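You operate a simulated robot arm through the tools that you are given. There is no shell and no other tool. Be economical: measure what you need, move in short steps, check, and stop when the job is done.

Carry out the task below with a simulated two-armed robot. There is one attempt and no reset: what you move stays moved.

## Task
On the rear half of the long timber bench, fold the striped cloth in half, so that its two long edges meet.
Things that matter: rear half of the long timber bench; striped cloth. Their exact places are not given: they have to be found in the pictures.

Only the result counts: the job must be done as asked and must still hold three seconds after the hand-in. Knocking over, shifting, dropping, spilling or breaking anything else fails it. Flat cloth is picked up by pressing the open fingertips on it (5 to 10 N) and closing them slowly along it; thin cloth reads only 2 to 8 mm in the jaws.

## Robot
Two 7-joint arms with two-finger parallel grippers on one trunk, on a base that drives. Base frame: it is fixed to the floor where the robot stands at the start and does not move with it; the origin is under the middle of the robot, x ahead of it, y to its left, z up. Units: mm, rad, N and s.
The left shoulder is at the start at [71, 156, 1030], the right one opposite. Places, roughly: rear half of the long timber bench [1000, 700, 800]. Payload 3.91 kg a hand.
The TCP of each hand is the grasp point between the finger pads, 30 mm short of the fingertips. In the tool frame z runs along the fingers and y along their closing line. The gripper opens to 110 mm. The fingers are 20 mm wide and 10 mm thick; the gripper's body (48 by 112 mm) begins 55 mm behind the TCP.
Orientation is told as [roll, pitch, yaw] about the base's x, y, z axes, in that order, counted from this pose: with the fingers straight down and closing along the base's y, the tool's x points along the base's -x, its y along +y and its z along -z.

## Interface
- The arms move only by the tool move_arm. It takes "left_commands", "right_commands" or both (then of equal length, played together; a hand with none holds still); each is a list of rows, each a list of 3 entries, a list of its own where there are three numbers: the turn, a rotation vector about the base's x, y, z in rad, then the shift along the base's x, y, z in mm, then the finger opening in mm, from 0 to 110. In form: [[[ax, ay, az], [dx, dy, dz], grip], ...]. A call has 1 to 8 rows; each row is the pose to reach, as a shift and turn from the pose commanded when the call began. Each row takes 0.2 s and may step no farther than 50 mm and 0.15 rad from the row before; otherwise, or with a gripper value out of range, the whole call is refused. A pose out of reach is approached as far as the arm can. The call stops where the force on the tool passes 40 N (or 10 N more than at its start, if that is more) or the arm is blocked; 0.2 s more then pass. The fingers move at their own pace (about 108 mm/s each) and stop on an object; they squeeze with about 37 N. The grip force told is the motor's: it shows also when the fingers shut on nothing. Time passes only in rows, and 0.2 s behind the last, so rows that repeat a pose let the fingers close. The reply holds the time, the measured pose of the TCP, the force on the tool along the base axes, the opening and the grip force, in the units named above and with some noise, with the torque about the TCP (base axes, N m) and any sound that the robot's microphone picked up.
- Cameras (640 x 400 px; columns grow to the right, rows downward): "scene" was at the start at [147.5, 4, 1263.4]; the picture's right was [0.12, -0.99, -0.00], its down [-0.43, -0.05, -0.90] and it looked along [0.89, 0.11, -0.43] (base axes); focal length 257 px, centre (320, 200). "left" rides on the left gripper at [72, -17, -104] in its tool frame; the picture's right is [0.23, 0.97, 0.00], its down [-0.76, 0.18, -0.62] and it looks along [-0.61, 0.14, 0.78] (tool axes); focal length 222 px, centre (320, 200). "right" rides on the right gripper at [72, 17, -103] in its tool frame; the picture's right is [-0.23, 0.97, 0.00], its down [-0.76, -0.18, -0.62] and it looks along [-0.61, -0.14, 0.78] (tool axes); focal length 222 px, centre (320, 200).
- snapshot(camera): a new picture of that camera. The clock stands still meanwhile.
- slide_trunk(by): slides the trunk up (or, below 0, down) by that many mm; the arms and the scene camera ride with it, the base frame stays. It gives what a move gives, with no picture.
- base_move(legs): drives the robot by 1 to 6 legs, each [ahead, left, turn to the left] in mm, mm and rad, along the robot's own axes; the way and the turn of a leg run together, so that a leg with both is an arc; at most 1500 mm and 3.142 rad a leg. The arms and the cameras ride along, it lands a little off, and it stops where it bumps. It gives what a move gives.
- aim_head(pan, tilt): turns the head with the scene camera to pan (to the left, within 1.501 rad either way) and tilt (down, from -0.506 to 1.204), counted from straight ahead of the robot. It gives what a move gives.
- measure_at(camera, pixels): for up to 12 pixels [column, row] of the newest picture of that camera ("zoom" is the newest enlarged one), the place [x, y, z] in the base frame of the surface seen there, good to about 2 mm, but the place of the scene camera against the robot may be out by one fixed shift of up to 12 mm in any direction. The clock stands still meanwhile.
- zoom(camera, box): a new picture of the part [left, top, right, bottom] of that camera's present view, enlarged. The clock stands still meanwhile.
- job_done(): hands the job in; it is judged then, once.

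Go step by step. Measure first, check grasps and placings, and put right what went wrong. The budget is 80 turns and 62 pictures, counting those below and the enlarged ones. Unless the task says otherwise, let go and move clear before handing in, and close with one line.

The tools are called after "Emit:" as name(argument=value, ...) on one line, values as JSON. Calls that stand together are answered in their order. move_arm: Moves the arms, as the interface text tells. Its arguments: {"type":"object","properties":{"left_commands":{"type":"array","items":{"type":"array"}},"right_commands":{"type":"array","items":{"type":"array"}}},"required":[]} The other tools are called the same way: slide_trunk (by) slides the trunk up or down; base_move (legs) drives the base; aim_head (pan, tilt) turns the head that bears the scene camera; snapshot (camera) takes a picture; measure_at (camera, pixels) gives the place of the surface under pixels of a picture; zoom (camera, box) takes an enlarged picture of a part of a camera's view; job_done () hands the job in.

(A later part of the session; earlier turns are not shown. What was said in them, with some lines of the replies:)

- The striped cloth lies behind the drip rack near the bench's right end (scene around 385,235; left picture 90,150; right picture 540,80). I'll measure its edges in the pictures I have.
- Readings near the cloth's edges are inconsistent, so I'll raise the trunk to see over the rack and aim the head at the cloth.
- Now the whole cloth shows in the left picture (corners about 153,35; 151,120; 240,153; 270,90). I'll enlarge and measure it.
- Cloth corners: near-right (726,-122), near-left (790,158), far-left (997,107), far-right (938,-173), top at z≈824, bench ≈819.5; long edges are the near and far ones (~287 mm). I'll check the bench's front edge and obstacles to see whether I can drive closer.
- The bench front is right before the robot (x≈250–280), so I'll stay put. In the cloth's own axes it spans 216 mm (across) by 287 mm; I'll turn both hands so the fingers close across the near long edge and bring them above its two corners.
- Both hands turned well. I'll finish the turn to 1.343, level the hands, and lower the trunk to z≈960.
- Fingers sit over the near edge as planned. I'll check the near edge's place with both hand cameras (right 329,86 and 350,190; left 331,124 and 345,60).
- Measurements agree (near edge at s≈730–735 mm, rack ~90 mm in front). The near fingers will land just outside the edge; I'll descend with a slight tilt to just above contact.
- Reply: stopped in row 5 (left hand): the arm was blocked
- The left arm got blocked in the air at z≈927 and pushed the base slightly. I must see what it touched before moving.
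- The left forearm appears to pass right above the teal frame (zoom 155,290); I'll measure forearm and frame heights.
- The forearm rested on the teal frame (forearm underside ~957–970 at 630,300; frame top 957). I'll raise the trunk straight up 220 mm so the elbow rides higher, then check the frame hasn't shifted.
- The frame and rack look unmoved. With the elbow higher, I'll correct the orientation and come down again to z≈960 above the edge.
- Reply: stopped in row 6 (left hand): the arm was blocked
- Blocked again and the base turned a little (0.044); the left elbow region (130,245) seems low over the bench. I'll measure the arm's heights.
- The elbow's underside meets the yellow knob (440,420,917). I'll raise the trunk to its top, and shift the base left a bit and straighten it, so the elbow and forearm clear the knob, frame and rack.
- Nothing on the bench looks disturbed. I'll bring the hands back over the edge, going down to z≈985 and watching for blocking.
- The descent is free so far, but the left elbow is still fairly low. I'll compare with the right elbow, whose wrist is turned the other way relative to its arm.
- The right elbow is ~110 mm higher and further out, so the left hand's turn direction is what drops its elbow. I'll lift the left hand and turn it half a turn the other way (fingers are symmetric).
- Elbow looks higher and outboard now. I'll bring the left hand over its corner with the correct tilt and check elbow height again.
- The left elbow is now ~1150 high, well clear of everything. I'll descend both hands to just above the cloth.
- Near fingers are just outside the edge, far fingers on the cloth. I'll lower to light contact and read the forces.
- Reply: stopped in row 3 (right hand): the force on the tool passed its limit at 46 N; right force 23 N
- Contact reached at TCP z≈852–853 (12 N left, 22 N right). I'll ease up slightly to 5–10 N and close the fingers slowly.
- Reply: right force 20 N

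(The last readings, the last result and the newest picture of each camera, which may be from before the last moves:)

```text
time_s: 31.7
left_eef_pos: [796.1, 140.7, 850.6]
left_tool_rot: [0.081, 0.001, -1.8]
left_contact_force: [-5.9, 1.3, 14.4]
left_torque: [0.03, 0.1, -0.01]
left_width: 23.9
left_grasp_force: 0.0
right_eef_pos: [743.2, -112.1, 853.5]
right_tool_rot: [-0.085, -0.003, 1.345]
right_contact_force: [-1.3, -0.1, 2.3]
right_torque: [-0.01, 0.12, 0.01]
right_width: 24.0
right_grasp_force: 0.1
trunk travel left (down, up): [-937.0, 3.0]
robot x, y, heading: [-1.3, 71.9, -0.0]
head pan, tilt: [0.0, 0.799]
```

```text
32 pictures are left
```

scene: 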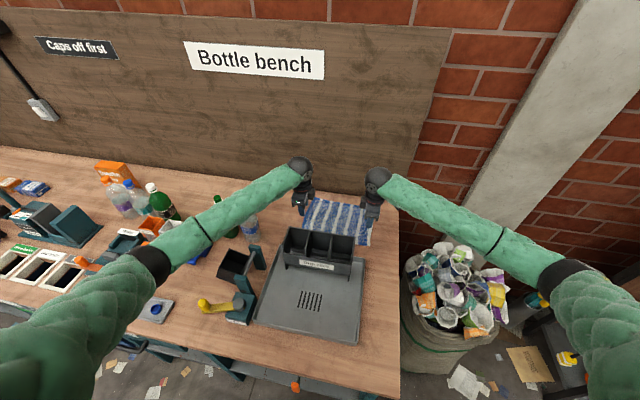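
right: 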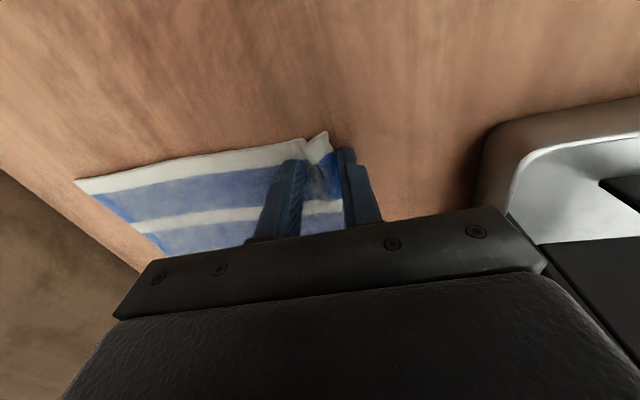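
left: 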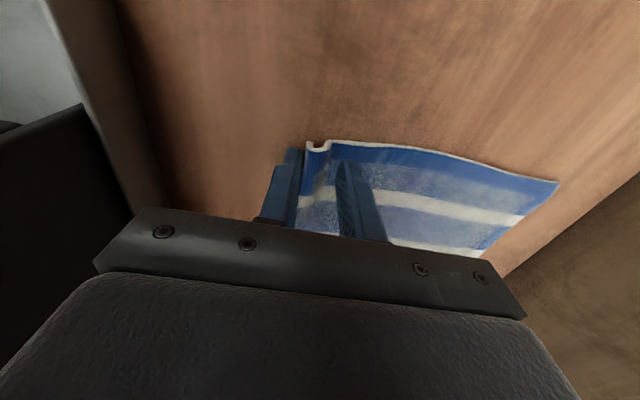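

Beautiful: both edges curl up between the fingers (right 320,145; left 315,150). Continue closing fully.

Emit:
move_arm(left_commands=[[[0, 0, 0], [0, 0, 0.5], 18], [[0, 0, 0], [0, 0, 0.5], 12], [[0, 0, 0], [0, 0, 0.5], 6], [[0, 0, 0], [0, 0, 0.5], 0], [[0, 0, 0], [0, 0, 0.5], 0]], right_commands=[[[0, 0, 0], [0, 0, -0.8], 18], [[0, 0, 0], [0, 0, -0.8], 12], [[0, 0, 0], [0, 0, -0.5], 6], [[0, 0, 0], [0, 0, 0], 0], [[0, 0, 0], [0, 0, 0], 0]])

Emit:
snapshot(camera="right")

Emit:
snapshot(camera="left")

```text
time_s: 32.9
left_eef_pos: [798.3, 141.2, 851.9]
left_tool_rot: [0.08, 0.003, -1.798]
left_contact_force: [6.0, -1.4, 21.3]
left_torque: [-0.06, -0.31, 0.03]
left_width: 5.9
left_grasp_force: 37.2
right_eef_pos: [742.2, -111.3, 854.3]
right_tool_rot: [-0.085, -0.003, 1.345]
right_contact_force: [1.5, 0.5, 2.2]
right_torque: [-0.01, -0.04, -0.01]
right_width: 4.6
right_grasp_force: 37.1
trunk travel left (down, up): [-937.0, 3.0]
robot x, y, heading: [-0.8, 75.1, 0.002]
head pan, tilt: [0.0, 0.799]
```

```text
31 pictures are left
```

right: 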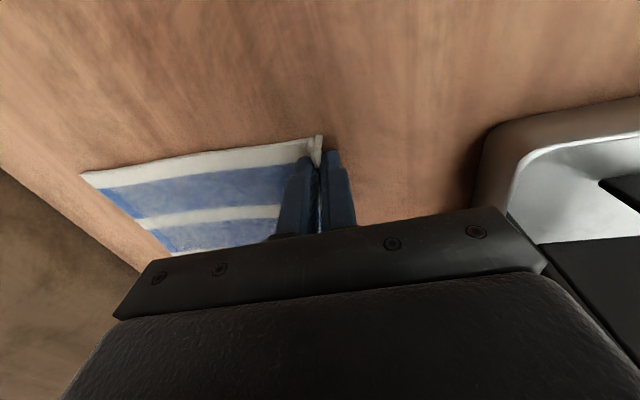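

```text
30 pictures are left
```

left: 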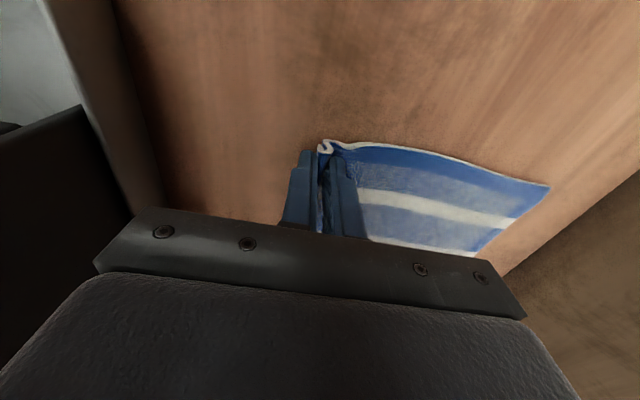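

Both grips hold cloth (5.9 and 4.6 mm, 37 N) with the edge up in the jaws. I'll pull the cloth 20 mm toward the robot to gain wall clearance, and look at it.

Emit:
move_arm(left_commands=[[[0, 0, 0], [0, 0, 4], 0], [[0, 0, 0], [-5, 1.1, 6], 0], [[0, 0, 0], [-10, 2.2, 6], 0], [[0, 0, 0], [-15, 3.4, 6], 0], [[0, 0, 0], [-19.5, 4.5, 6], 0], [[0, 0, 0], [-19.5, 4.5, 6], 0]], right_commands=[[[0, 0, 0], [0, 0, 3], 0], [[0, 0, 0], [-5, 1.1, 4], 0], [[0, 0, 0], [-10, 2.2, 4], 0], [[0, 0, 0], [-15, 3.4, 4], 0], [[0, 0, 0], [-19.5, 4.5, 4], 0], [[0, 0, 0], [-19.5, 4.5, 4], 0]])

Emit:
zoom(camera="scene", box=[220, 140, 440, 280])

Emit:
snapshot(camera="left")

```text
time_s: 34.3
left_eef_pos: [779.5, 145.5, 857.0]
left_tool_rot: [0.079, 0.002, -1.796]
left_contact_force: [-1.2, -0.3, 1.7]
left_torque: [-0.02, 0.04, 0.02]
left_width: 4.1
left_grasp_force: 36.6
right_eef_pos: [727.2, -106.0, 857.9]
right_tool_rot: [-0.085, -0.003, 1.344]
right_contact_force: [0.1, -1.0, 0.2]
right_torque: [-0.01, -0.03, -0.01]
right_width: 4.3
right_grasp_force: 36.5
trunk travel left (down, up): [-937.0, 3.0]
robot x, y, heading: [-2.7, 72.3, -0.003]
head pan, tilt: [0.0, 0.799]
```

```text
2.86 times, centred on (330, 210) of scene
```

zoom: 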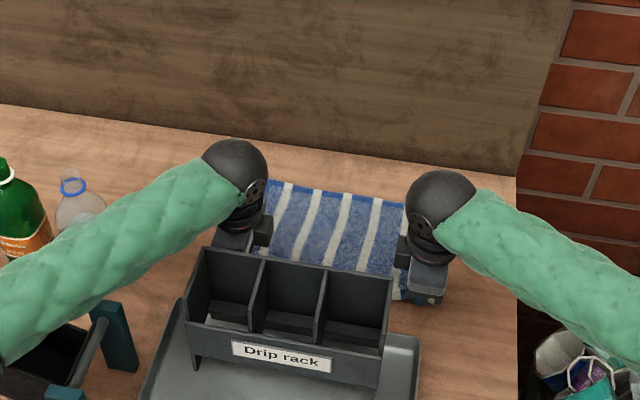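

```text
28 pictures are left
```

left: 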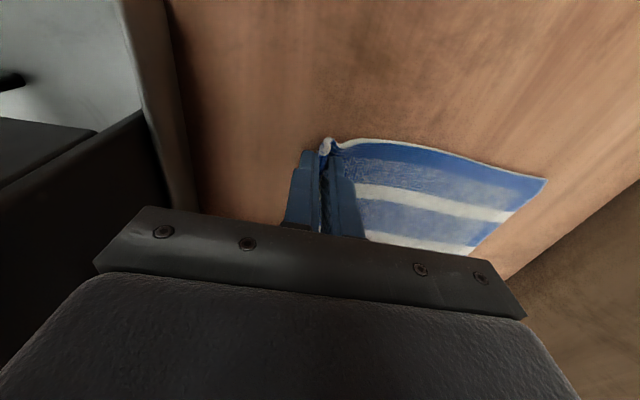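

Emit:
measure_at(camera="left", pixels=[[545, 180], [543, 179], [525, 195], [490, 228]])

Emit:
measure_at(camera="zoom", pixels=[[272, 184], [300, 187], [340, 193], [380, 199], [402, 203]])

Emit:
snapshot(camera="right")

```text
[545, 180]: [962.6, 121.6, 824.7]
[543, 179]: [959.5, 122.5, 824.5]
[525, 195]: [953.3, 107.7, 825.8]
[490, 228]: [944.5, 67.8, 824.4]
```

```text
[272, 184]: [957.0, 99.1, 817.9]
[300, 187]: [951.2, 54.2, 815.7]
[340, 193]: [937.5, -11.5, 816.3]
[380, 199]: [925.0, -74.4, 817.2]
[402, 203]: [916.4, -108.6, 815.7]
```

```text
27 pictures are left
```

right: 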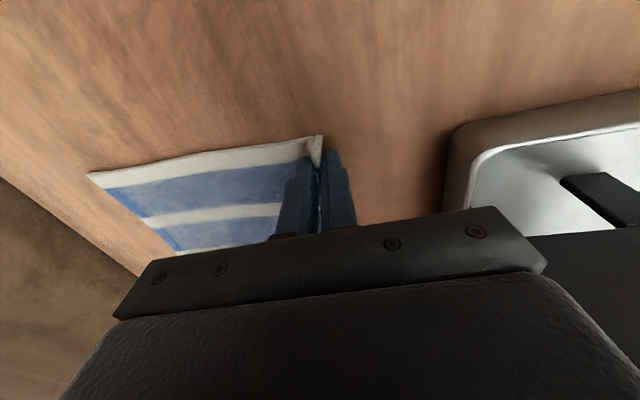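

Emit:
measure_at(camera="right", pixels=[[91, 176], [95, 176], [130, 209], [318, 138], [200, 158]])

```text
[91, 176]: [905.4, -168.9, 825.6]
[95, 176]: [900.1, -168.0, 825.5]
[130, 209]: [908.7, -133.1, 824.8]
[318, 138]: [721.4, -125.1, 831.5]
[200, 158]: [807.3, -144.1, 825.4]
```

Far edge now lies at s≈911 (left) to 921 (right), wall at ~1008. Now the first half of the fold arc: lift up and over with both hands together.

Emit:
move_arm(left_commands=[[[0, 0, 0], [2.5, -0.6, 20], 0], [[0, 0, 0], [10.1, -2.4, 38], 0], [[0, 0, 0], [22.1, -5.1, 54], 0], [[0, 0, 0], [37.8, -8.8, 66], 0], [[0, 0, 0], [55.9, -13, 74], 0], [[0, 0, 0], [75.5, -17.5, 77], 0], [[0, 0, 0], [75.5, -17.5, 77], 0]], right_commands=[[[0, 0, 0], [2.5, -0.6, 20], 0], [[0, 0, 0], [10.1, -2.4, 38], 0], [[0, 0, 0], [22.1, -5.1, 54], 0], [[0, 0, 0], [37.8, -8.8, 66], 0], [[0, 0, 0], [55.9, -13, 74], 0], [[0, 0, 0], [75.5, -17.5, 77], 0], [[0, 0, 0], [75.5, -17.5, 77], 0]])

Emit:
snapshot(camera="left")

Emit:
snapshot(camera="right")

Emit:
zoom(camera="scene", box=[220, 140, 440, 280])

```text
time_s: 35.9
left_eef_pos: [854.4, 129.6, 934.9]
left_tool_rot: [0.08, 0.001, -1.798]
left_contact_force: [0.1, 0.5, 0.2]
left_torque: [-0.01, 0.02, 0.04]
left_width: 4.2
left_grasp_force: 36.8
right_eef_pos: [801.8, -124.2, 935.0]
right_tool_rot: [-0.083, -0.004, 1.343]
right_contact_force: [0.2, -0.1, -0.4]
right_torque: [-0.03, -0.02, -0.03]
right_width: 4.3
right_grasp_force: 37.3
trunk travel left (down, up): [-937.0, 3.0]
robot x, y, heading: [-3.0, 75.7, 0.001]
head pan, tilt: [0.0, 0.799]
```

```text
26 pictures are left
```

left: 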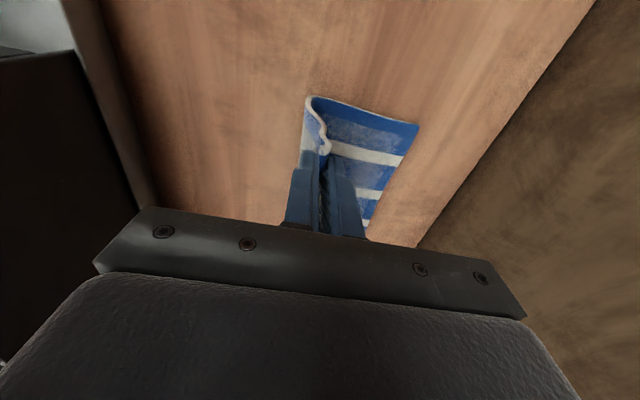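

```text
25 pictures are left
```

right: 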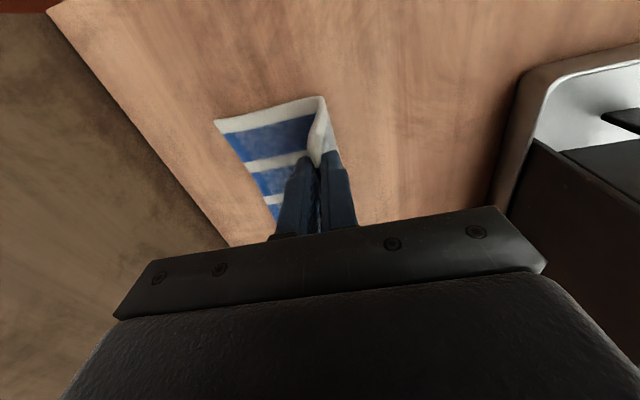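

```text
2.86 times, centred on (330, 210) of scene
```

zoom: 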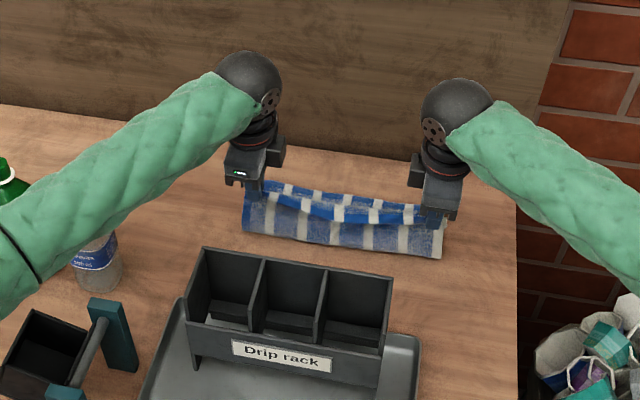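

The fold is forming well (scene 340,215). Now the second half of the arc, down toward the far edge.

Emit:
move_arm(left_commands=[[[0, 0, 0], [19.6, -4.5, -2], 0], [[0, 0, 0], [37.8, -8.8, -9], 0], [[0, 0, 0], [53.4, -12.4, -20], 0], [[0, 0, 0], [65.4, -15.2, -35], 0], [[0, 0, 0], [73, -16.9, -54], 0], [[0, 0, 0], [75.5, -17.5, -69], 0], [[0, 0, 0], [75.5, -17.5, -69], 0]], right_commands=[[[0, 0, 0], [19.6, -4.5, -2], 0], [[0, 0, 0], [37.8, -8.8, -9], 0], [[0, 0, 0], [53.4, -12.4, -20], 0], [[0, 0, 0], [65.4, -15.2, -35], 0], [[0, 0, 0], [73, -16.9, -54], 0], [[0, 0, 0], [75.5, -17.5, -69], 0], [[0, 0, 0], [75.5, -17.5, -69], 0]])

Emit:
snapshot(camera="left")

Emit:
snapshot(camera="right")

Emit:
zoom(camera="scene", box=[220, 140, 440, 280])

```text
time_s: 37.5
left_eef_pos: [930.6, 109.6, 865.4]
left_tool_rot: [0.078, 0.002, -1.8]
left_contact_force: [-0.4, -0.7, 0.8]
left_torque: [-0.01, 0.03, 0.02]
left_width: 4.2
left_grasp_force: 36.8
right_eef_pos: [875.8, -142.7, 865.5]
right_tool_rot: [-0.084, -0.003, 1.344]
right_contact_force: [0.0, -0.7, 0.2]
right_torque: [-0.01, -0.03, -0.03]
right_width: 4.3
right_grasp_force: 37.1
trunk travel left (down, up): [-937.0, 3.0]
robot x, y, heading: [-2.8, 79.2, 0.001]
head pan, tilt: [0.0, 0.799]
```

```text
23 pictures are left
```

left: 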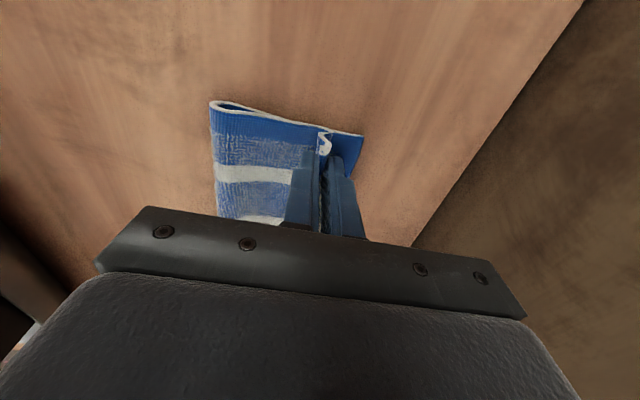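

```text
22 pictures are left
```

right: 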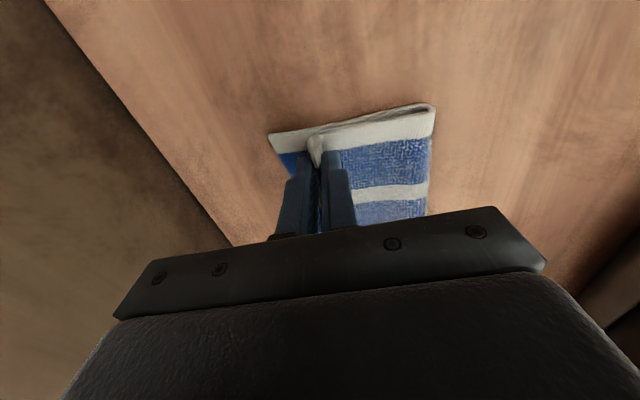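

```text
2.86 times, centred on (330, 210) of scene
```

zoom: 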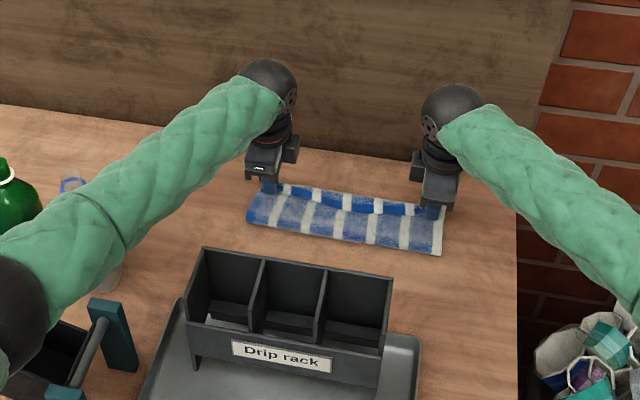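

The top layer lies neatly; the edge stands in the jaws ~27 mm short of the far edge. I'll lower a touch and open the fingers a little to see which way the lip falls.

Emit:
move_arm(left_commands=[[[0, 0, 0], [2, -0.5, -3], 0], [[0, 0, 0], [2, -0.5, -5], 0], [[0, 0, 0], [2, -0.5, -5], 6], [[0, 0, 0], [2, -0.5, -4], 14], [[0, 0, 0], [2, -0.5, -3], 20], [[0, 0, 0], [2, -0.5, -3], 20]], right_commands=[[[0, 0, 0], [2, -0.5, -3], 0], [[0, 0, 0], [2, -0.5, -5], 0], [[0, 0, 0], [2, -0.5, -5], 6], [[0, 0, 0], [2, -0.5, -4], 14], [[0, 0, 0], [2, -0.5, -3], 20], [[0, 0, 0], [2, -0.5, -3], 20]])

Emit:
snapshot(camera="left")

Emit:
snapshot(camera="right")

```text
time_s: 38.9
left_eef_pos: [931.4, 110.4, 862.2]
left_tool_rot: [0.078, 0.002, -1.797]
left_contact_force: [0.2, -1.1, 0.9]
left_torque: [-0.01, 0.0, 0.02]
left_width: 20.2
left_grasp_force: 0.0
right_eef_pos: [879.7, -144.4, 862.2]
right_tool_rot: [-0.083, -0.005, 1.343]
right_contact_force: [0.2, 0.6, -0.4]
right_torque: [0.01, -0.03, -0.03]
right_width: 19.7
right_grasp_force: 0.1
trunk travel left (down, up): [-937.0, 3.0]
robot x, y, heading: [-2.5, 75.5, -0.002]
head pan, tilt: [0.0, 0.799]
```

```text
20 pictures are left
```

left: 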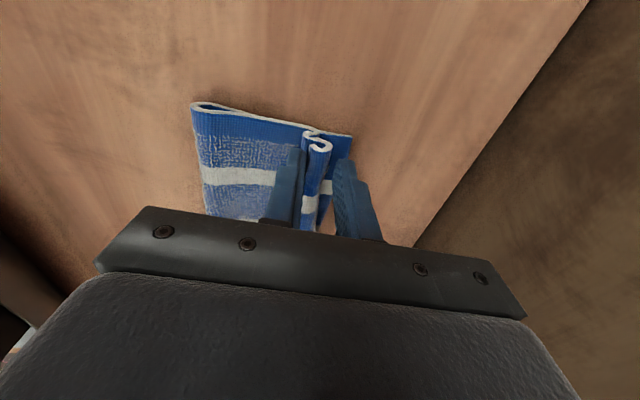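

```text
19 pictures are left
```

right: 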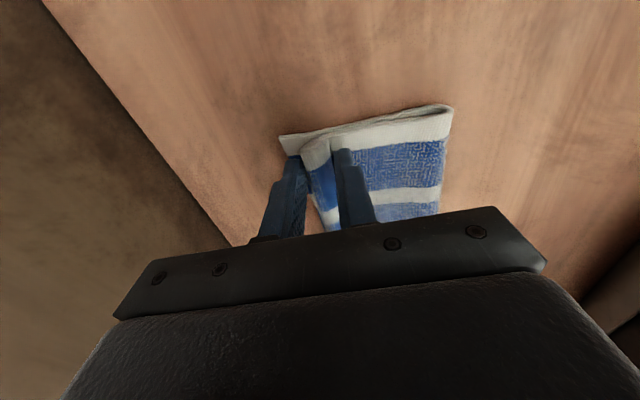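

Emit:
zoom(camera="left", box=[170, 70, 400, 214])

Emit:
zoom(camera="right", box=[240, 70, 470, 214])

```text
2.78 times, centred on (285, 142) of left
```

zoom: 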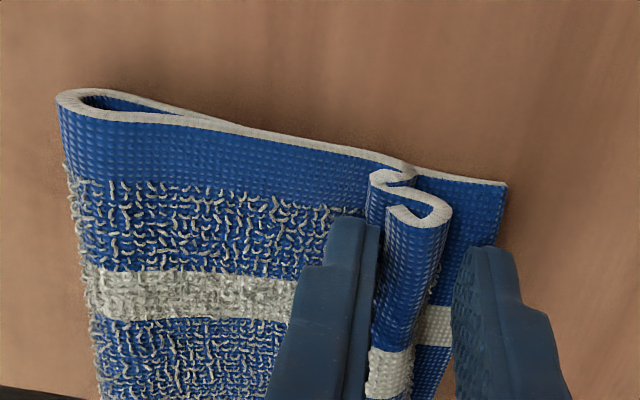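

```text
2.78 times, centred on (355, 142) of right
```

zoom: 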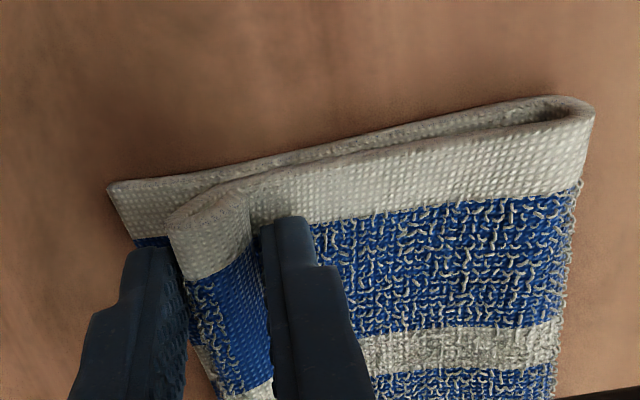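

Detail is clear: the lip is curled/hooked up (left zoom 405,200; right zoom 200,240). I'll open wide, lift off straight up and see how it relaxes.

Emit:
move_arm(left_commands=[[[0, 0, 0], [0, 0, 2], 40], [[0, 0, 0], [0, 0, 5], 60], [[0, 0, 0], [0, 0, 30], 60], [[0, 0, 0], [0, 0, 60], 60], [[0, 0, 0], [0, 0, 90], 40], [[0, 0, 0], [0, 0, 90], 0]], right_commands=[[[0, 0, 0], [0, 0, 2], 40], [[0, 0, 0], [0, 0, 5], 60], [[0, 0, 0], [0, 0, 30], 60], [[0, 0, 0], [0, 0, 60], 60], [[0, 0, 0], [0, 0, 90], 40], [[0, 0, 0], [0, 0, 90], 0]])

Emit:
zoom(camera="left", box=[170, 20, 426, 180])

Emit:
zoom(camera="right", box=[214, 20, 470, 180])

```text
time_s: 40.3
left_eef_pos: [932.1, 111.6, 952.1]
left_tool_rot: [0.079, 0.001, -1.799]
left_contact_force: [-0.8, -0.2, 0.1]
left_torque: [0.04, -0.02, -0.02]
left_width: 0.1
left_grasp_force: 37.2
right_eef_pos: [882.0, -142.5, 952.7]
right_tool_rot: [-0.083, -0.004, 1.344]
right_contact_force: [-1.0, 0.6, -0.5]
right_torque: [-0.02, 0.01, 0.01]
right_width: 0.1
right_grasp_force: 37.1
trunk travel left (down, up): [-937.0, 3.0]
robot x, y, heading: [-4.2, 72.8, 0.002]
head pan, tilt: [0.0, 0.799]
```

```text
2.50 times, centred on (298, 100) of left
```

zoom: 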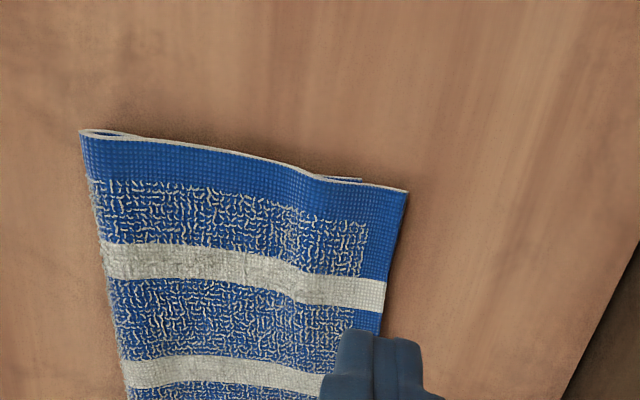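

```text
2.50 times, centred on (342, 100) of right
```

zoom: 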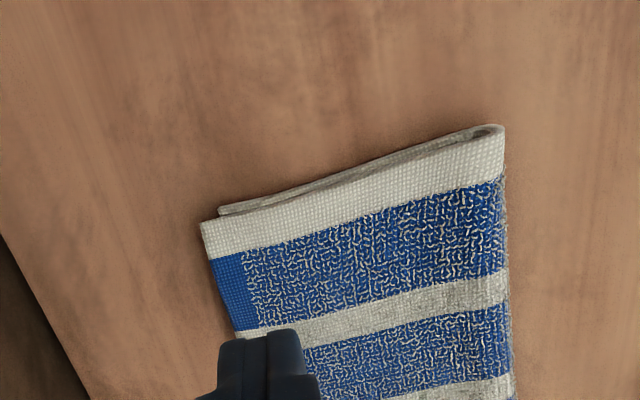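

It relaxed flat; the top layer now slightly overshoots the bottom edge. I'll move the hands up and away a bit and measure.

Emit:
move_arm(left_commands=[[[0, 0, 0], [-40, 10, 20], 0], [[0, 0, 0], [-80, 20, 40], 0], [[0, 0, 0], [-120, 40, 60], 0], [[0, 0, 0], [-120, 80, 80], 0]], right_commands=[[[0, 0, 0], [-40, -10, 20], 0], [[0, 0, 0], [-80, -20, 40], 0], [[0, 0, 0], [-120, -40, 60], 0], [[0, 0, 0], [-120, -80, 80], 0]])

Emit:
zoom(camera="left", box=[300, 0, 620, 200])

Emit:
zoom(camera="right", box=[20, 0, 340, 200])

```text
time_s: 41.3
left_eef_pos: [806.8, 187.7, 1032.8]
left_tool_rot: [0.078, 0.002, -1.798]
left_contact_force: [0.4, 0.4, 0.4]
left_torque: [-0.01, 0.02, -0.03]
left_width: 0.0
left_grasp_force: 37.1
right_eef_pos: [757.7, -220.7, 1035.7]
right_tool_rot: [-0.085, -0.002, 1.344]
right_contact_force: [-0.5, 0.3, 0.4]
right_torque: [0.0, 0.0, 0.04]
right_width: 0.0
right_grasp_force: 37.1
trunk travel left (down, up): [-937.0, 3.0]
robot x, y, heading: [-0.1, 73.9, 0.001]
head pan, tilt: [0.0, 0.799]
```

```text
2.00 times, centred on (460, 100) of left
```

zoom: 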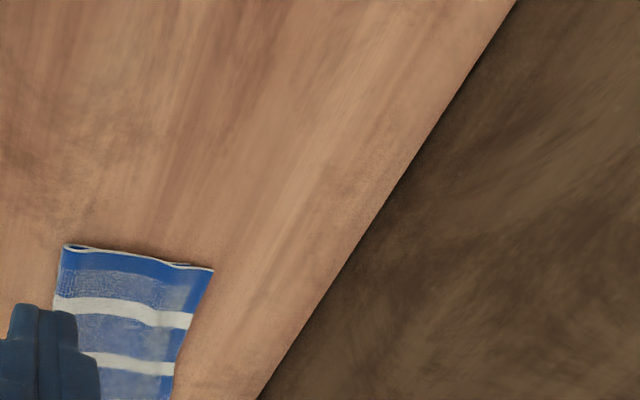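

```text
2.00 times, centred on (180, 100) of right
```

zoom: 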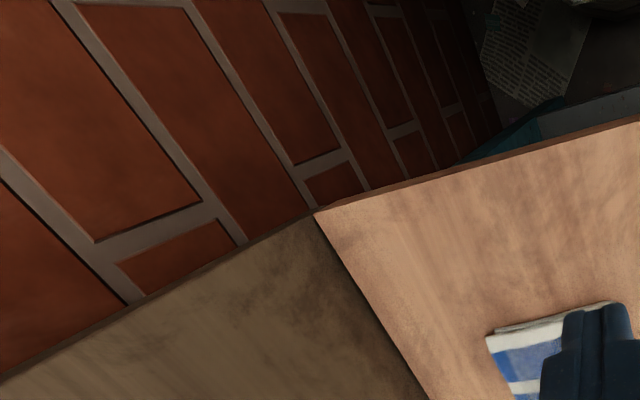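

Emit:
zoom(camera="scene", box=[270, 170, 430, 270])

Emit:
snapshot(camera="left")

Emit:
snapshot(camera="right")

```text
4.00 times, centred on (350, 220) of scene
```

zoom: 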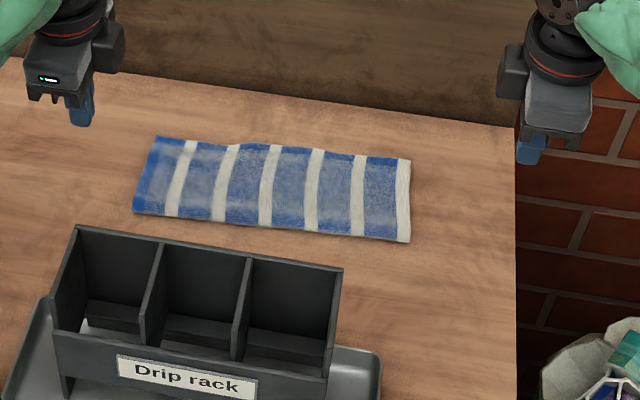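

```text
11 pictures are left
```

left: 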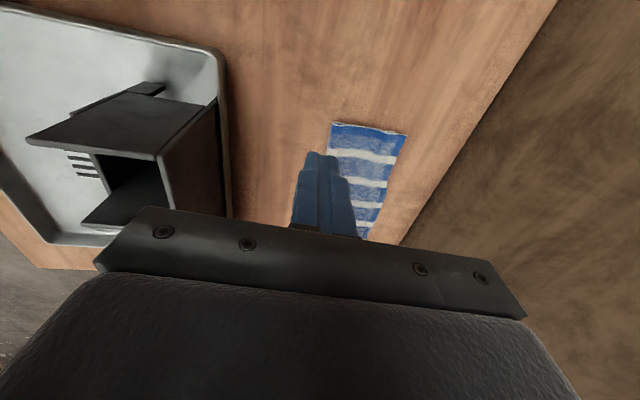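

```text
10 pictures are left
```

right: 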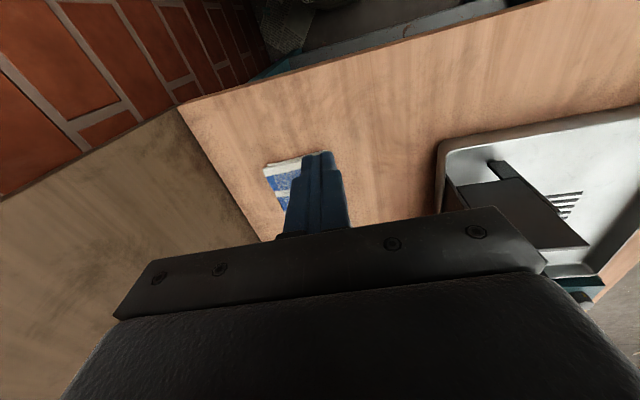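

Emit:
measure_at(camera="zoom", pixels=[[159, 139], [230, 147], [275, 146], [320, 150], [406, 160], [136, 211], [220, 220], [310, 230], [408, 240]])

Emit:
measure_at(camera="left", pixels=[[404, 135], [400, 133], [396, 132], [392, 131], [388, 130], [333, 124]])

Emit:
measure_at(camera="right", pixels=[[265, 168], [267, 165], [270, 163], [273, 163], [276, 162]])

```text
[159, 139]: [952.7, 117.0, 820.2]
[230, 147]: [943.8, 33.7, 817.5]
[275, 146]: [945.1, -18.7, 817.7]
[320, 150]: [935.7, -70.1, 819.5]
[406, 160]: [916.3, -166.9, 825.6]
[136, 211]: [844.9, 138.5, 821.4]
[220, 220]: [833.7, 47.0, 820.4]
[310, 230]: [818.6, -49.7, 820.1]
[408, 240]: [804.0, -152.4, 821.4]
```

```text
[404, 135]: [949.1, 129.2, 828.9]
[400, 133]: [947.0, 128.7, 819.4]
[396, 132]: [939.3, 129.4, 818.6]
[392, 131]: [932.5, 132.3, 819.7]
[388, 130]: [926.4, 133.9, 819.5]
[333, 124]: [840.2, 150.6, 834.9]
```

```text
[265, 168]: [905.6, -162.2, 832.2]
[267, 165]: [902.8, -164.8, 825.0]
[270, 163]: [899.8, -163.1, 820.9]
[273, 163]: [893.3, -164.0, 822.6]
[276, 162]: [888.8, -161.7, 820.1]
```

The cloth looks folded well from above. I need the lip overshoot precisely, so I'll bring the hands back over the far corners (well above) and look down with the hand cameras.

Emit:
move_arm(left_commands=[[[0, 0, 0], [0, -40, -20], 0], [[0, 0, 0], [40, -55, -40], 0], [[0, 0, 0], [80, -70, -60], 0], [[0, 0, 0], [110, -75, -80], 0], [[0, 0, 0], [110, -75, -80], 0]], right_commands=[[[0, 0, 0], [0, 40, -20], 0], [[0, 0, 0], [40, 55, -40], 0], [[0, 0, 0], [80, 70, -60], 0], [[0, 0, 0], [110, 75, -80], 0], [[0, 0, 0], [110, 75, -80], 0]])

Emit:
zoom(camera="left", box=[240, 50, 400, 150])

```text
time_s: 42.5
left_eef_pos: [919.5, 111.5, 953.1]
left_tool_rot: [0.08, 0.0, -1.801]
left_contact_force: [-0.2, 0.5, 0.6]
left_torque: [-0.01, -0.01, 0.0]
left_width: 0.0
left_grasp_force: 37.0
right_eef_pos: [867.1, -145.1, 951.8]
right_tool_rot: [-0.086, -0.003, 1.343]
right_contact_force: [0.1, 0.0, -0.3]
right_torque: [0.01, -0.05, -0.01]
right_width: 0.0
right_grasp_force: 36.8
trunk travel left (down, up): [-937.0, 3.0]
robot x, y, heading: [-2.1, 72.7, -0.0]
head pan, tilt: [0.0, 0.799]
```

```text
4.00 times, centred on (320, 100) of left
```

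zoom: 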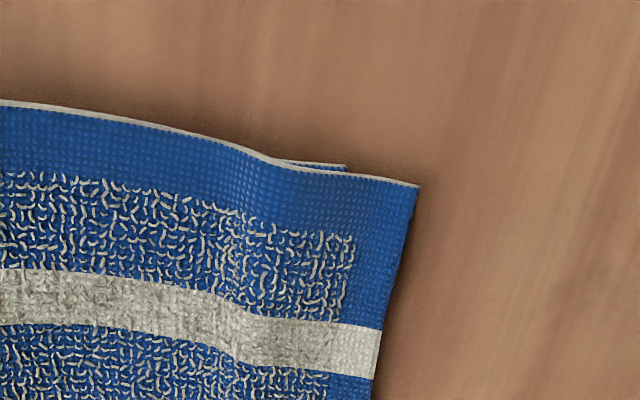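

Emit:
measure_at(camera="zoom", pixels=[[416, 187], [412, 190], [344, 165], [340, 166], [325, 164], [390, 280], [378, 360], [250, 153], [100, 118], [400, 260]])

Emit:
zoom(camera="right", box=[240, 50, 400, 150])

```text
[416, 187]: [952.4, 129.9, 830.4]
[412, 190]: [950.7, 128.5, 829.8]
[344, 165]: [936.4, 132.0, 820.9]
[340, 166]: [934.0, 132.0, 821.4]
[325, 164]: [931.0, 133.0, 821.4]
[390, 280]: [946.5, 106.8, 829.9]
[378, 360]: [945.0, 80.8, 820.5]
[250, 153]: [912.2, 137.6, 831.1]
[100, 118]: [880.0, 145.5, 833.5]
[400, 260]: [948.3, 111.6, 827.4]
```

```text
4.00 times, centred on (320, 100) of right
```

zoom: 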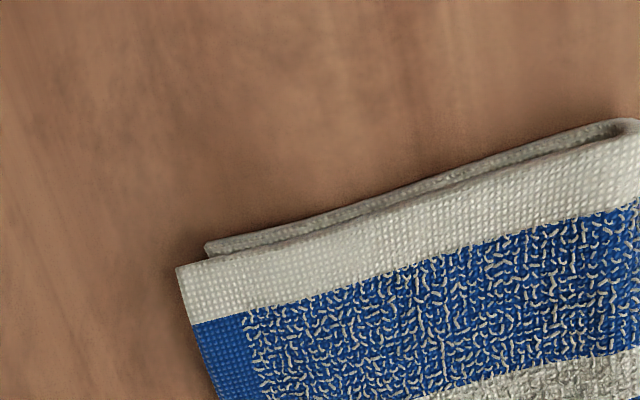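

Emit:
measure_at(camera="zoom", pixels=[[180, 268], [184, 272], [208, 246], [213, 246], [400, 194], [200, 340], [212, 390], [500, 150]])

```text
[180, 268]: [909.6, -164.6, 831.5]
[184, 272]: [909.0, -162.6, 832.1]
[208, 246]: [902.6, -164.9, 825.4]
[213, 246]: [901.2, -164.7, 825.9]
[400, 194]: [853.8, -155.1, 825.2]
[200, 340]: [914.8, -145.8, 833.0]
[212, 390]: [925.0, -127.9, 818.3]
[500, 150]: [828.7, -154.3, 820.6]
```

Top edge overshoots the bottom by 16 mm at the left corner and 7 mm at the right. I'll nudge the left part back: put the closed left fingertips beyond the edge, just above the bench.

Emit:
move_arm(left_commands=[[[0, 0, 0], [25, -6, 0], 0], [[0, 0, 0], [50.3, -11, 0], 0], [[0, 0, 0], [50.3, -11, -40], 0], [[0, 0, 0], [50.3, -11, -75], 0], [[0, 0, 0], [50.3, -11, -92], 0], [[0, 0, 0], [50.3, -11, -98], 0], [[0, 0, 0], [50.3, -11, -98], 0]])

Emit:
zoom(camera="left", box=[160, 50, 400, 200])

```text
time_s: 44.1
left_eef_pos: [971.1, 105.1, 852.8]
left_tool_rot: [0.08, 0.001, -1.799]
left_contact_force: [0.8, 0.1, -0.1]
left_torque: [0.0, -0.01, 0.03]
left_width: 0.0
left_grasp_force: 36.4
right_eef_pos: [868.3, -145.8, 950.1]
right_tool_rot: [-0.085, -0.005, 1.344]
right_contact_force: [-0.2, 0.1, 0.4]
right_torque: [-0.02, 0.05, 0.01]
right_width: 0.0
right_grasp_force: 37.1
trunk travel left (down, up): [-937.0, 3.0]
robot x, y, heading: [-1.9, 77.3, -0.004]
head pan, tilt: [0.0, 0.799]
```

```text
2.67 times, centred on (280, 125) of left
```

zoom: 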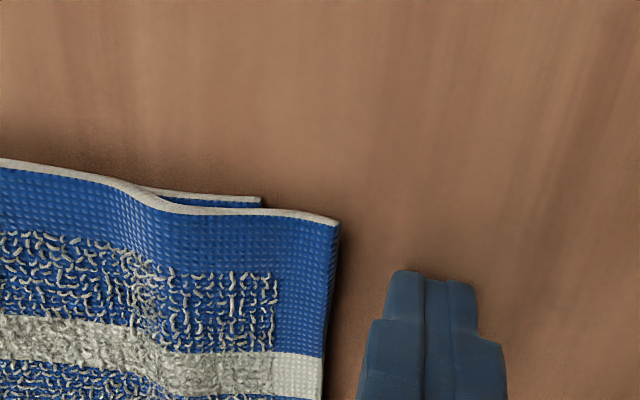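

Fingertips stand free beyond the edge (zoom 430,290). Now sweep slowly back 29 mm toward the robot.

Emit:
move_arm(left_commands=[[[0, 0, 0], [-8, 1.8, 0], 0], [[0, 0, 0], [-13, 3, 0], 0], [[0, 0, 0], [-17, 3.9, 0], 0], [[0, 0, 0], [-20, 4.6, 0], 0], [[0, 0, 0], [-23, 5.3, 0], 0], [[0, 0, 0], [-26, 6, 0], 0], [[0, 0, 0], [-29, 6.7, 0], 0], [[0, 0, 0], [-29, 6.7, 0], 0]])

Emit:
zoom(camera="left", box=[160, 50, 400, 200])

```text
time_s: 45.9
left_eef_pos: [942.4, 111.7, 854.2]
left_tool_rot: [0.078, 0.001, -1.799]
left_contact_force: [-0.2, -0.5, 0.1]
left_torque: [0.0, -0.02, -0.04]
left_width: 0.0
left_grasp_force: 37.1
right_eef_pos: [868.6, -145.6, 951.5]
right_tool_rot: [-0.085, -0.003, 1.344]
right_contact_force: [-0.1, 0.0, 0.4]
right_torque: [0.01, 0.01, 0.01]
right_width: 0.1
right_grasp_force: 37.5
trunk travel left (down, up): [-937.0, 3.0]
robot x, y, heading: [-2.1, 76.5, 0.002]
head pan, tilt: [0.0, 0.799]
```

```text
2.67 times, centred on (280, 125) of left
```

zoom: 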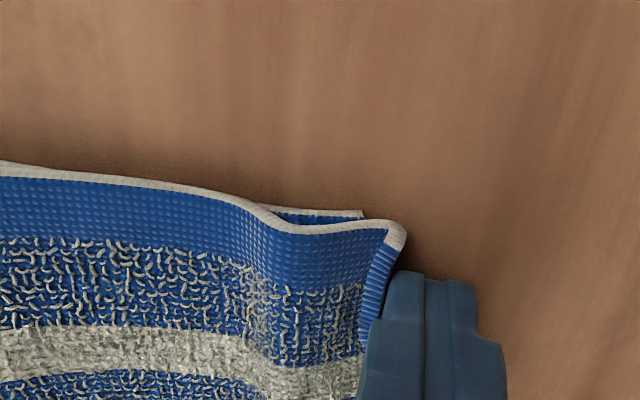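

The lip is pushed back and bulging slightly; I'll push 8 mm more, then back off and lift.

Emit:
move_arm(left_commands=[[[0, 0, 0], [-3, 0.7, 0], 0], [[0, 0, 0], [-6, 1.4, 0], 0], [[0, 0, 0], [-8, 1.8, 0], 0], [[0, 0, 0], [-8, 1.8, 0], 0], [[0, 0, 0], [12, -2.7, 0], 0], [[0, 0, 0], [12, -2.7, 40], 0], [[0, 0, 0], [-8, 2, 80], 0], [[0, 0, 0], [-23, 3, 99], 0]])

Emit:
zoom(camera="left", box=[240, 50, 400, 150])

```text
time_s: 47.7
left_eef_pos: [919.3, 115.3, 953.8]
left_tool_rot: [0.079, 0.004, -1.799]
left_contact_force: [0.6, 0.5, 0.1]
left_torque: [0.0, 0.0, 0.01]
left_width: 0.0
left_grasp_force: 37.0
right_eef_pos: [867.8, -146.4, 950.9]
right_tool_rot: [-0.083, -0.004, 1.343]
right_contact_force: [-0.6, 0.0, -0.2]
right_torque: [0.03, 0.01, -0.03]
right_width: 0.1
right_grasp_force: 37.4
trunk travel left (down, up): [-937.0, 3.0]
robot x, y, heading: [-1.1, 74.9, 0.002]
head pan, tilt: [0.0, 0.799]
```

```text
4.00 times, centred on (320, 100) of left
```

zoom: 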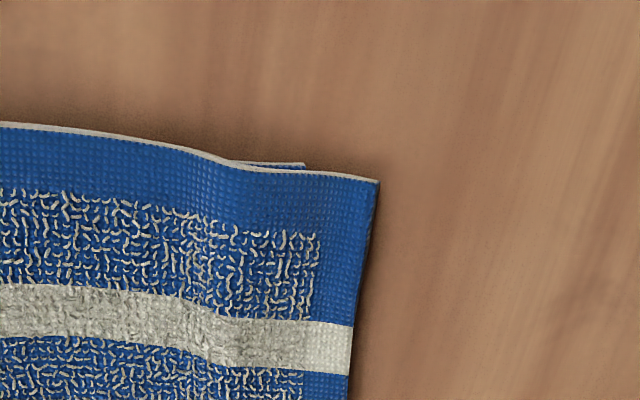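

The whole cloth shifted ~9 mm but the lip sprang back, so the overlap is still ~16 mm at this corner. I'll instead press lightly on the top layer just inside that edge and drag it back by friction; first, find contact.

Emit:
move_arm(left_commands=[[[0, 0, 0], [-9, 2, -40], 0], [[0, 0, 0], [-9, 2, -80], 0], [[0, 0, 0], [-9, 2, -90], 0], [[0, 0, 0], [-9, 2, -94], 0], [[0, 0, 0], [-9, 2, -96], 0], [[0, 0, 0], [-9, 2, -96], 0]])

```text
time_s: 49.1
left_eef_pos: [911.1, 116.9, 858.6]
left_tool_rot: [0.079, 0.001, -1.797]
left_contact_force: [0.5, -0.2, 0.5]
left_torque: [-0.02, -0.01, 0.0]
left_width: 0.1
left_grasp_force: 36.9
right_eef_pos: [868.1, -146.6, 952.3]
right_tool_rot: [-0.085, -0.005, 1.344]
right_contact_force: [0.4, 0.5, 0.9]
right_torque: [0.03, 0.0, 0.01]
right_width: 0.1
right_grasp_force: 36.9
trunk travel left (down, up): [-937.0, 3.0]
robot x, y, heading: [0.4, 76.7, -0.0]
head pan, tilt: [0.0, 0.799]
```

Emit:
move_arm(left_commands=[[[0, 0, 0], [0, 0, -1.5], 0], [[0, 0, 0], [0, 0, -2.5], 0], [[0, 0, 0], [0, 0, -2.5], 0]])

```text
time_s: 49.9
left_eef_pos: [910.4, 116.5, 856.1]
left_tool_rot: [0.081, 0.002, -1.797]
left_contact_force: [1.5, -0.3, 6.8]
left_torque: [-0.01, -0.03, 0.03]
left_width: 0.1
left_grasp_force: 37.2
right_eef_pos: [867.9, -145.9, 950.8]
right_tool_rot: [-0.083, -0.004, 1.343]
right_contact_force: [0.3, -0.3, 0.4]
right_torque: [0.01, -0.01, -0.02]
right_width: 0.3
right_grasp_force: 36.9
trunk travel left (down, up): [-937.0, 3.0]
robot x, y, heading: [-1.4, 78.3, -0.001]
head pan, tilt: [0.0, 0.799]
```

Contact at 6.8 N. Ease slightly to a light press, drag back 14 mm, and lift.

Emit:
move_arm(left_commands=[[[0, 0, 0], [-2, 0.5, 0.6], 0], [[0, 0, 0], [-5, 1.2, 0.6], 0], [[0, 0, 0], [-8, 1.8, 0.6], 0], [[0, 0, 0], [-11, 2.5, 0.6], 0], [[0, 0, 0], [-14, 3.2, 0.6], 0], [[0, 0, 0], [-14, 3.2, 20], 0], [[0, 0, 0], [-4, 1, 60], 0], [[0, 0, 0], [9, -1, 98], 0]])

Emit:
zoom(camera="left", box=[200, 25, 400, 150])

```text
time_s: 51.7
left_eef_pos: [918.4, 120.4, 950.8]
left_tool_rot: [0.078, 0.003, -1.798]
left_contact_force: [1.7, 0.0, 0.3]
left_torque: [-0.02, 0.0, 0.0]
left_width: 0.0
left_grasp_force: 36.8
right_eef_pos: [868.1, -144.8, 951.0]
right_tool_rot: [-0.084, -0.004, 1.345]
right_contact_force: [0.5, 0.0, 0.1]
right_torque: [-0.02, -0.01, 0.0]
right_width: 0.0
right_grasp_force: 37.0
trunk travel left (down, up): [-937.0, 3.0]
robot x, y, heading: [-6.3, 73.8, 0.003]
head pan, tilt: [0.0, 0.799]
```

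```text
3.20 times, centred on (300, 88) of left
```

zoom: 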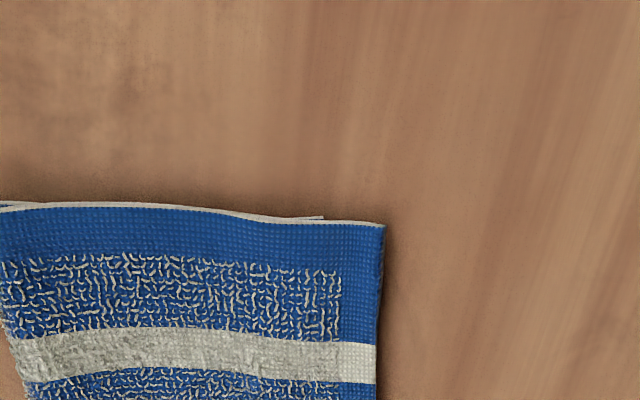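

Emit:
measure_at(camera="zoom", pixels=[[383, 226], [380, 230], [322, 217], [318, 218], [376, 330], [200, 209], [60, 206], [5, 206]])

```text
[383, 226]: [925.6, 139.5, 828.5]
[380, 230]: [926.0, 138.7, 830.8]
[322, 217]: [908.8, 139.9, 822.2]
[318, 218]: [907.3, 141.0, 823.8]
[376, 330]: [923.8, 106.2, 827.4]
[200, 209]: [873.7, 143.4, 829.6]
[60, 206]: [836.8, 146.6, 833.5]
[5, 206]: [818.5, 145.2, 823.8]
```

The layers slide together, so the remaining mismatch (≈16 mm left, ≈7 mm right) is small and more nudging would only skew the cloth. I'll withdraw both hands upward and take a last look.

Emit:
move_arm(left_commands=[[[0, 0, 0], [0, 0, 40], 0], [[0, 0, 0], [0, 0, 80], 20], [[0, 0, 0], [-20, 30, 120], 40], [[0, 0, 0], [-40, 60, 150], 40], [[0, 0, 0], [-60, 90, 170], 40]], right_commands=[[[0, 0, 0], [0, 0, 40], 0], [[0, 0, 0], [0, 0, 80], 20], [[0, 0, 0], [-20, -30, 120], 40], [[0, 0, 0], [-40, -60, 150], 40], [[0, 0, 0], [-60, -90, 170], 40]])

Emit:
snapshot(camera="scene")

Emit:
measure_at(camera="scene", pixels=[[310, 205], [330, 207], [350, 208], [370, 210], [340, 225]])

```text
refused: row 3 steps farther than a row can; nothing moved
```

```text
3 pictures are left
```

scene: 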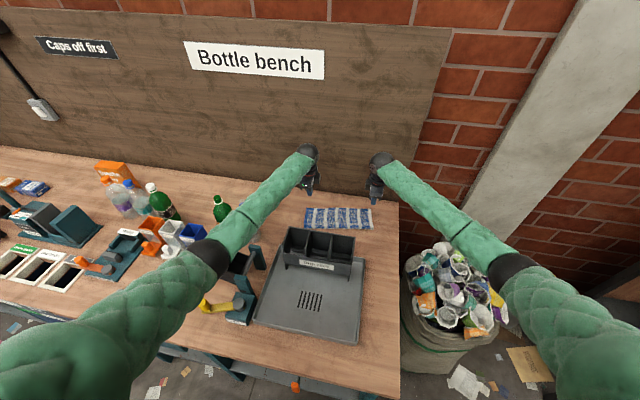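

```text
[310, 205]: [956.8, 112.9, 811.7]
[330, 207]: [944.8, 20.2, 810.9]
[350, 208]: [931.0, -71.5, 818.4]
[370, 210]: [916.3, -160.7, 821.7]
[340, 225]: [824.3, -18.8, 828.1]
```

The move was refused for step size; the scene shows the cloth folded and everything else in place. Retreat in smaller steps.

Emit:
move_arm(left_commands=[[[0, 0, 0], [0, 0, 40], 0], [[0, 0, 0], [0, 0, 80], 20], [[0, 0, 0], [-15, 20, 110], 40], [[0, 0, 0], [-30, 40, 140], 40], [[0, 0, 0], [-45, 60, 160], 40]], right_commands=[[[0, 0, 0], [0, 0, 40], 0], [[0, 0, 0], [0, 0, 80], 20], [[0, 0, 0], [-15, -20, 110], 40], [[0, 0, 0], [-30, -40, 140], 40], [[0, 0, 0], [-45, -60, 160], 40]])

Emit:
zoom(camera="scene", box=[280, 180, 400, 255])

```text
time_s: 52.9
left_eef_pos: [873.3, 176.4, 1114.1]
left_tool_rot: [0.079, 0.002, -1.799]
left_contact_force: [-0.3, 0.3, -0.2]
left_torque: [-0.02, 0.0, -0.01]
left_width: 40.0
left_grasp_force: 0.1
right_eef_pos: [821.6, -207.1, 1115.3]
right_tool_rot: [-0.084, -0.003, 1.344]
right_contact_force: [0.4, -0.1, 0.1]
right_torque: [-0.01, -0.02, -0.03]
right_width: 40.1
right_grasp_force: 0.0
trunk travel left (down, up): [-937.0, 3.0]
robot x, y, heading: [-1.2, 77.4, -0.003]
head pan, tilt: [0.0, 0.799]
```

```text
5.33 times, centred on (340, 218) of scene
```

zoom: 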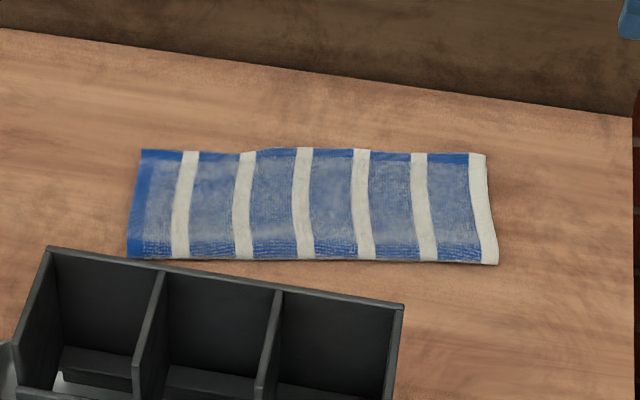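

The cloth lies flat and folded lengthwise (zoom 130–498, 148–264). The hands are clear and nothing else moved, so I'm handing in.

Emit:
job_done()

```text
The job is handed in.
```

The striped cloth is folded in half on the rear half of the bench, but its long edges don't meet exactly: the top edge runs about 16 mm past the bottom edge at the left corner and about 7 mm at the right.
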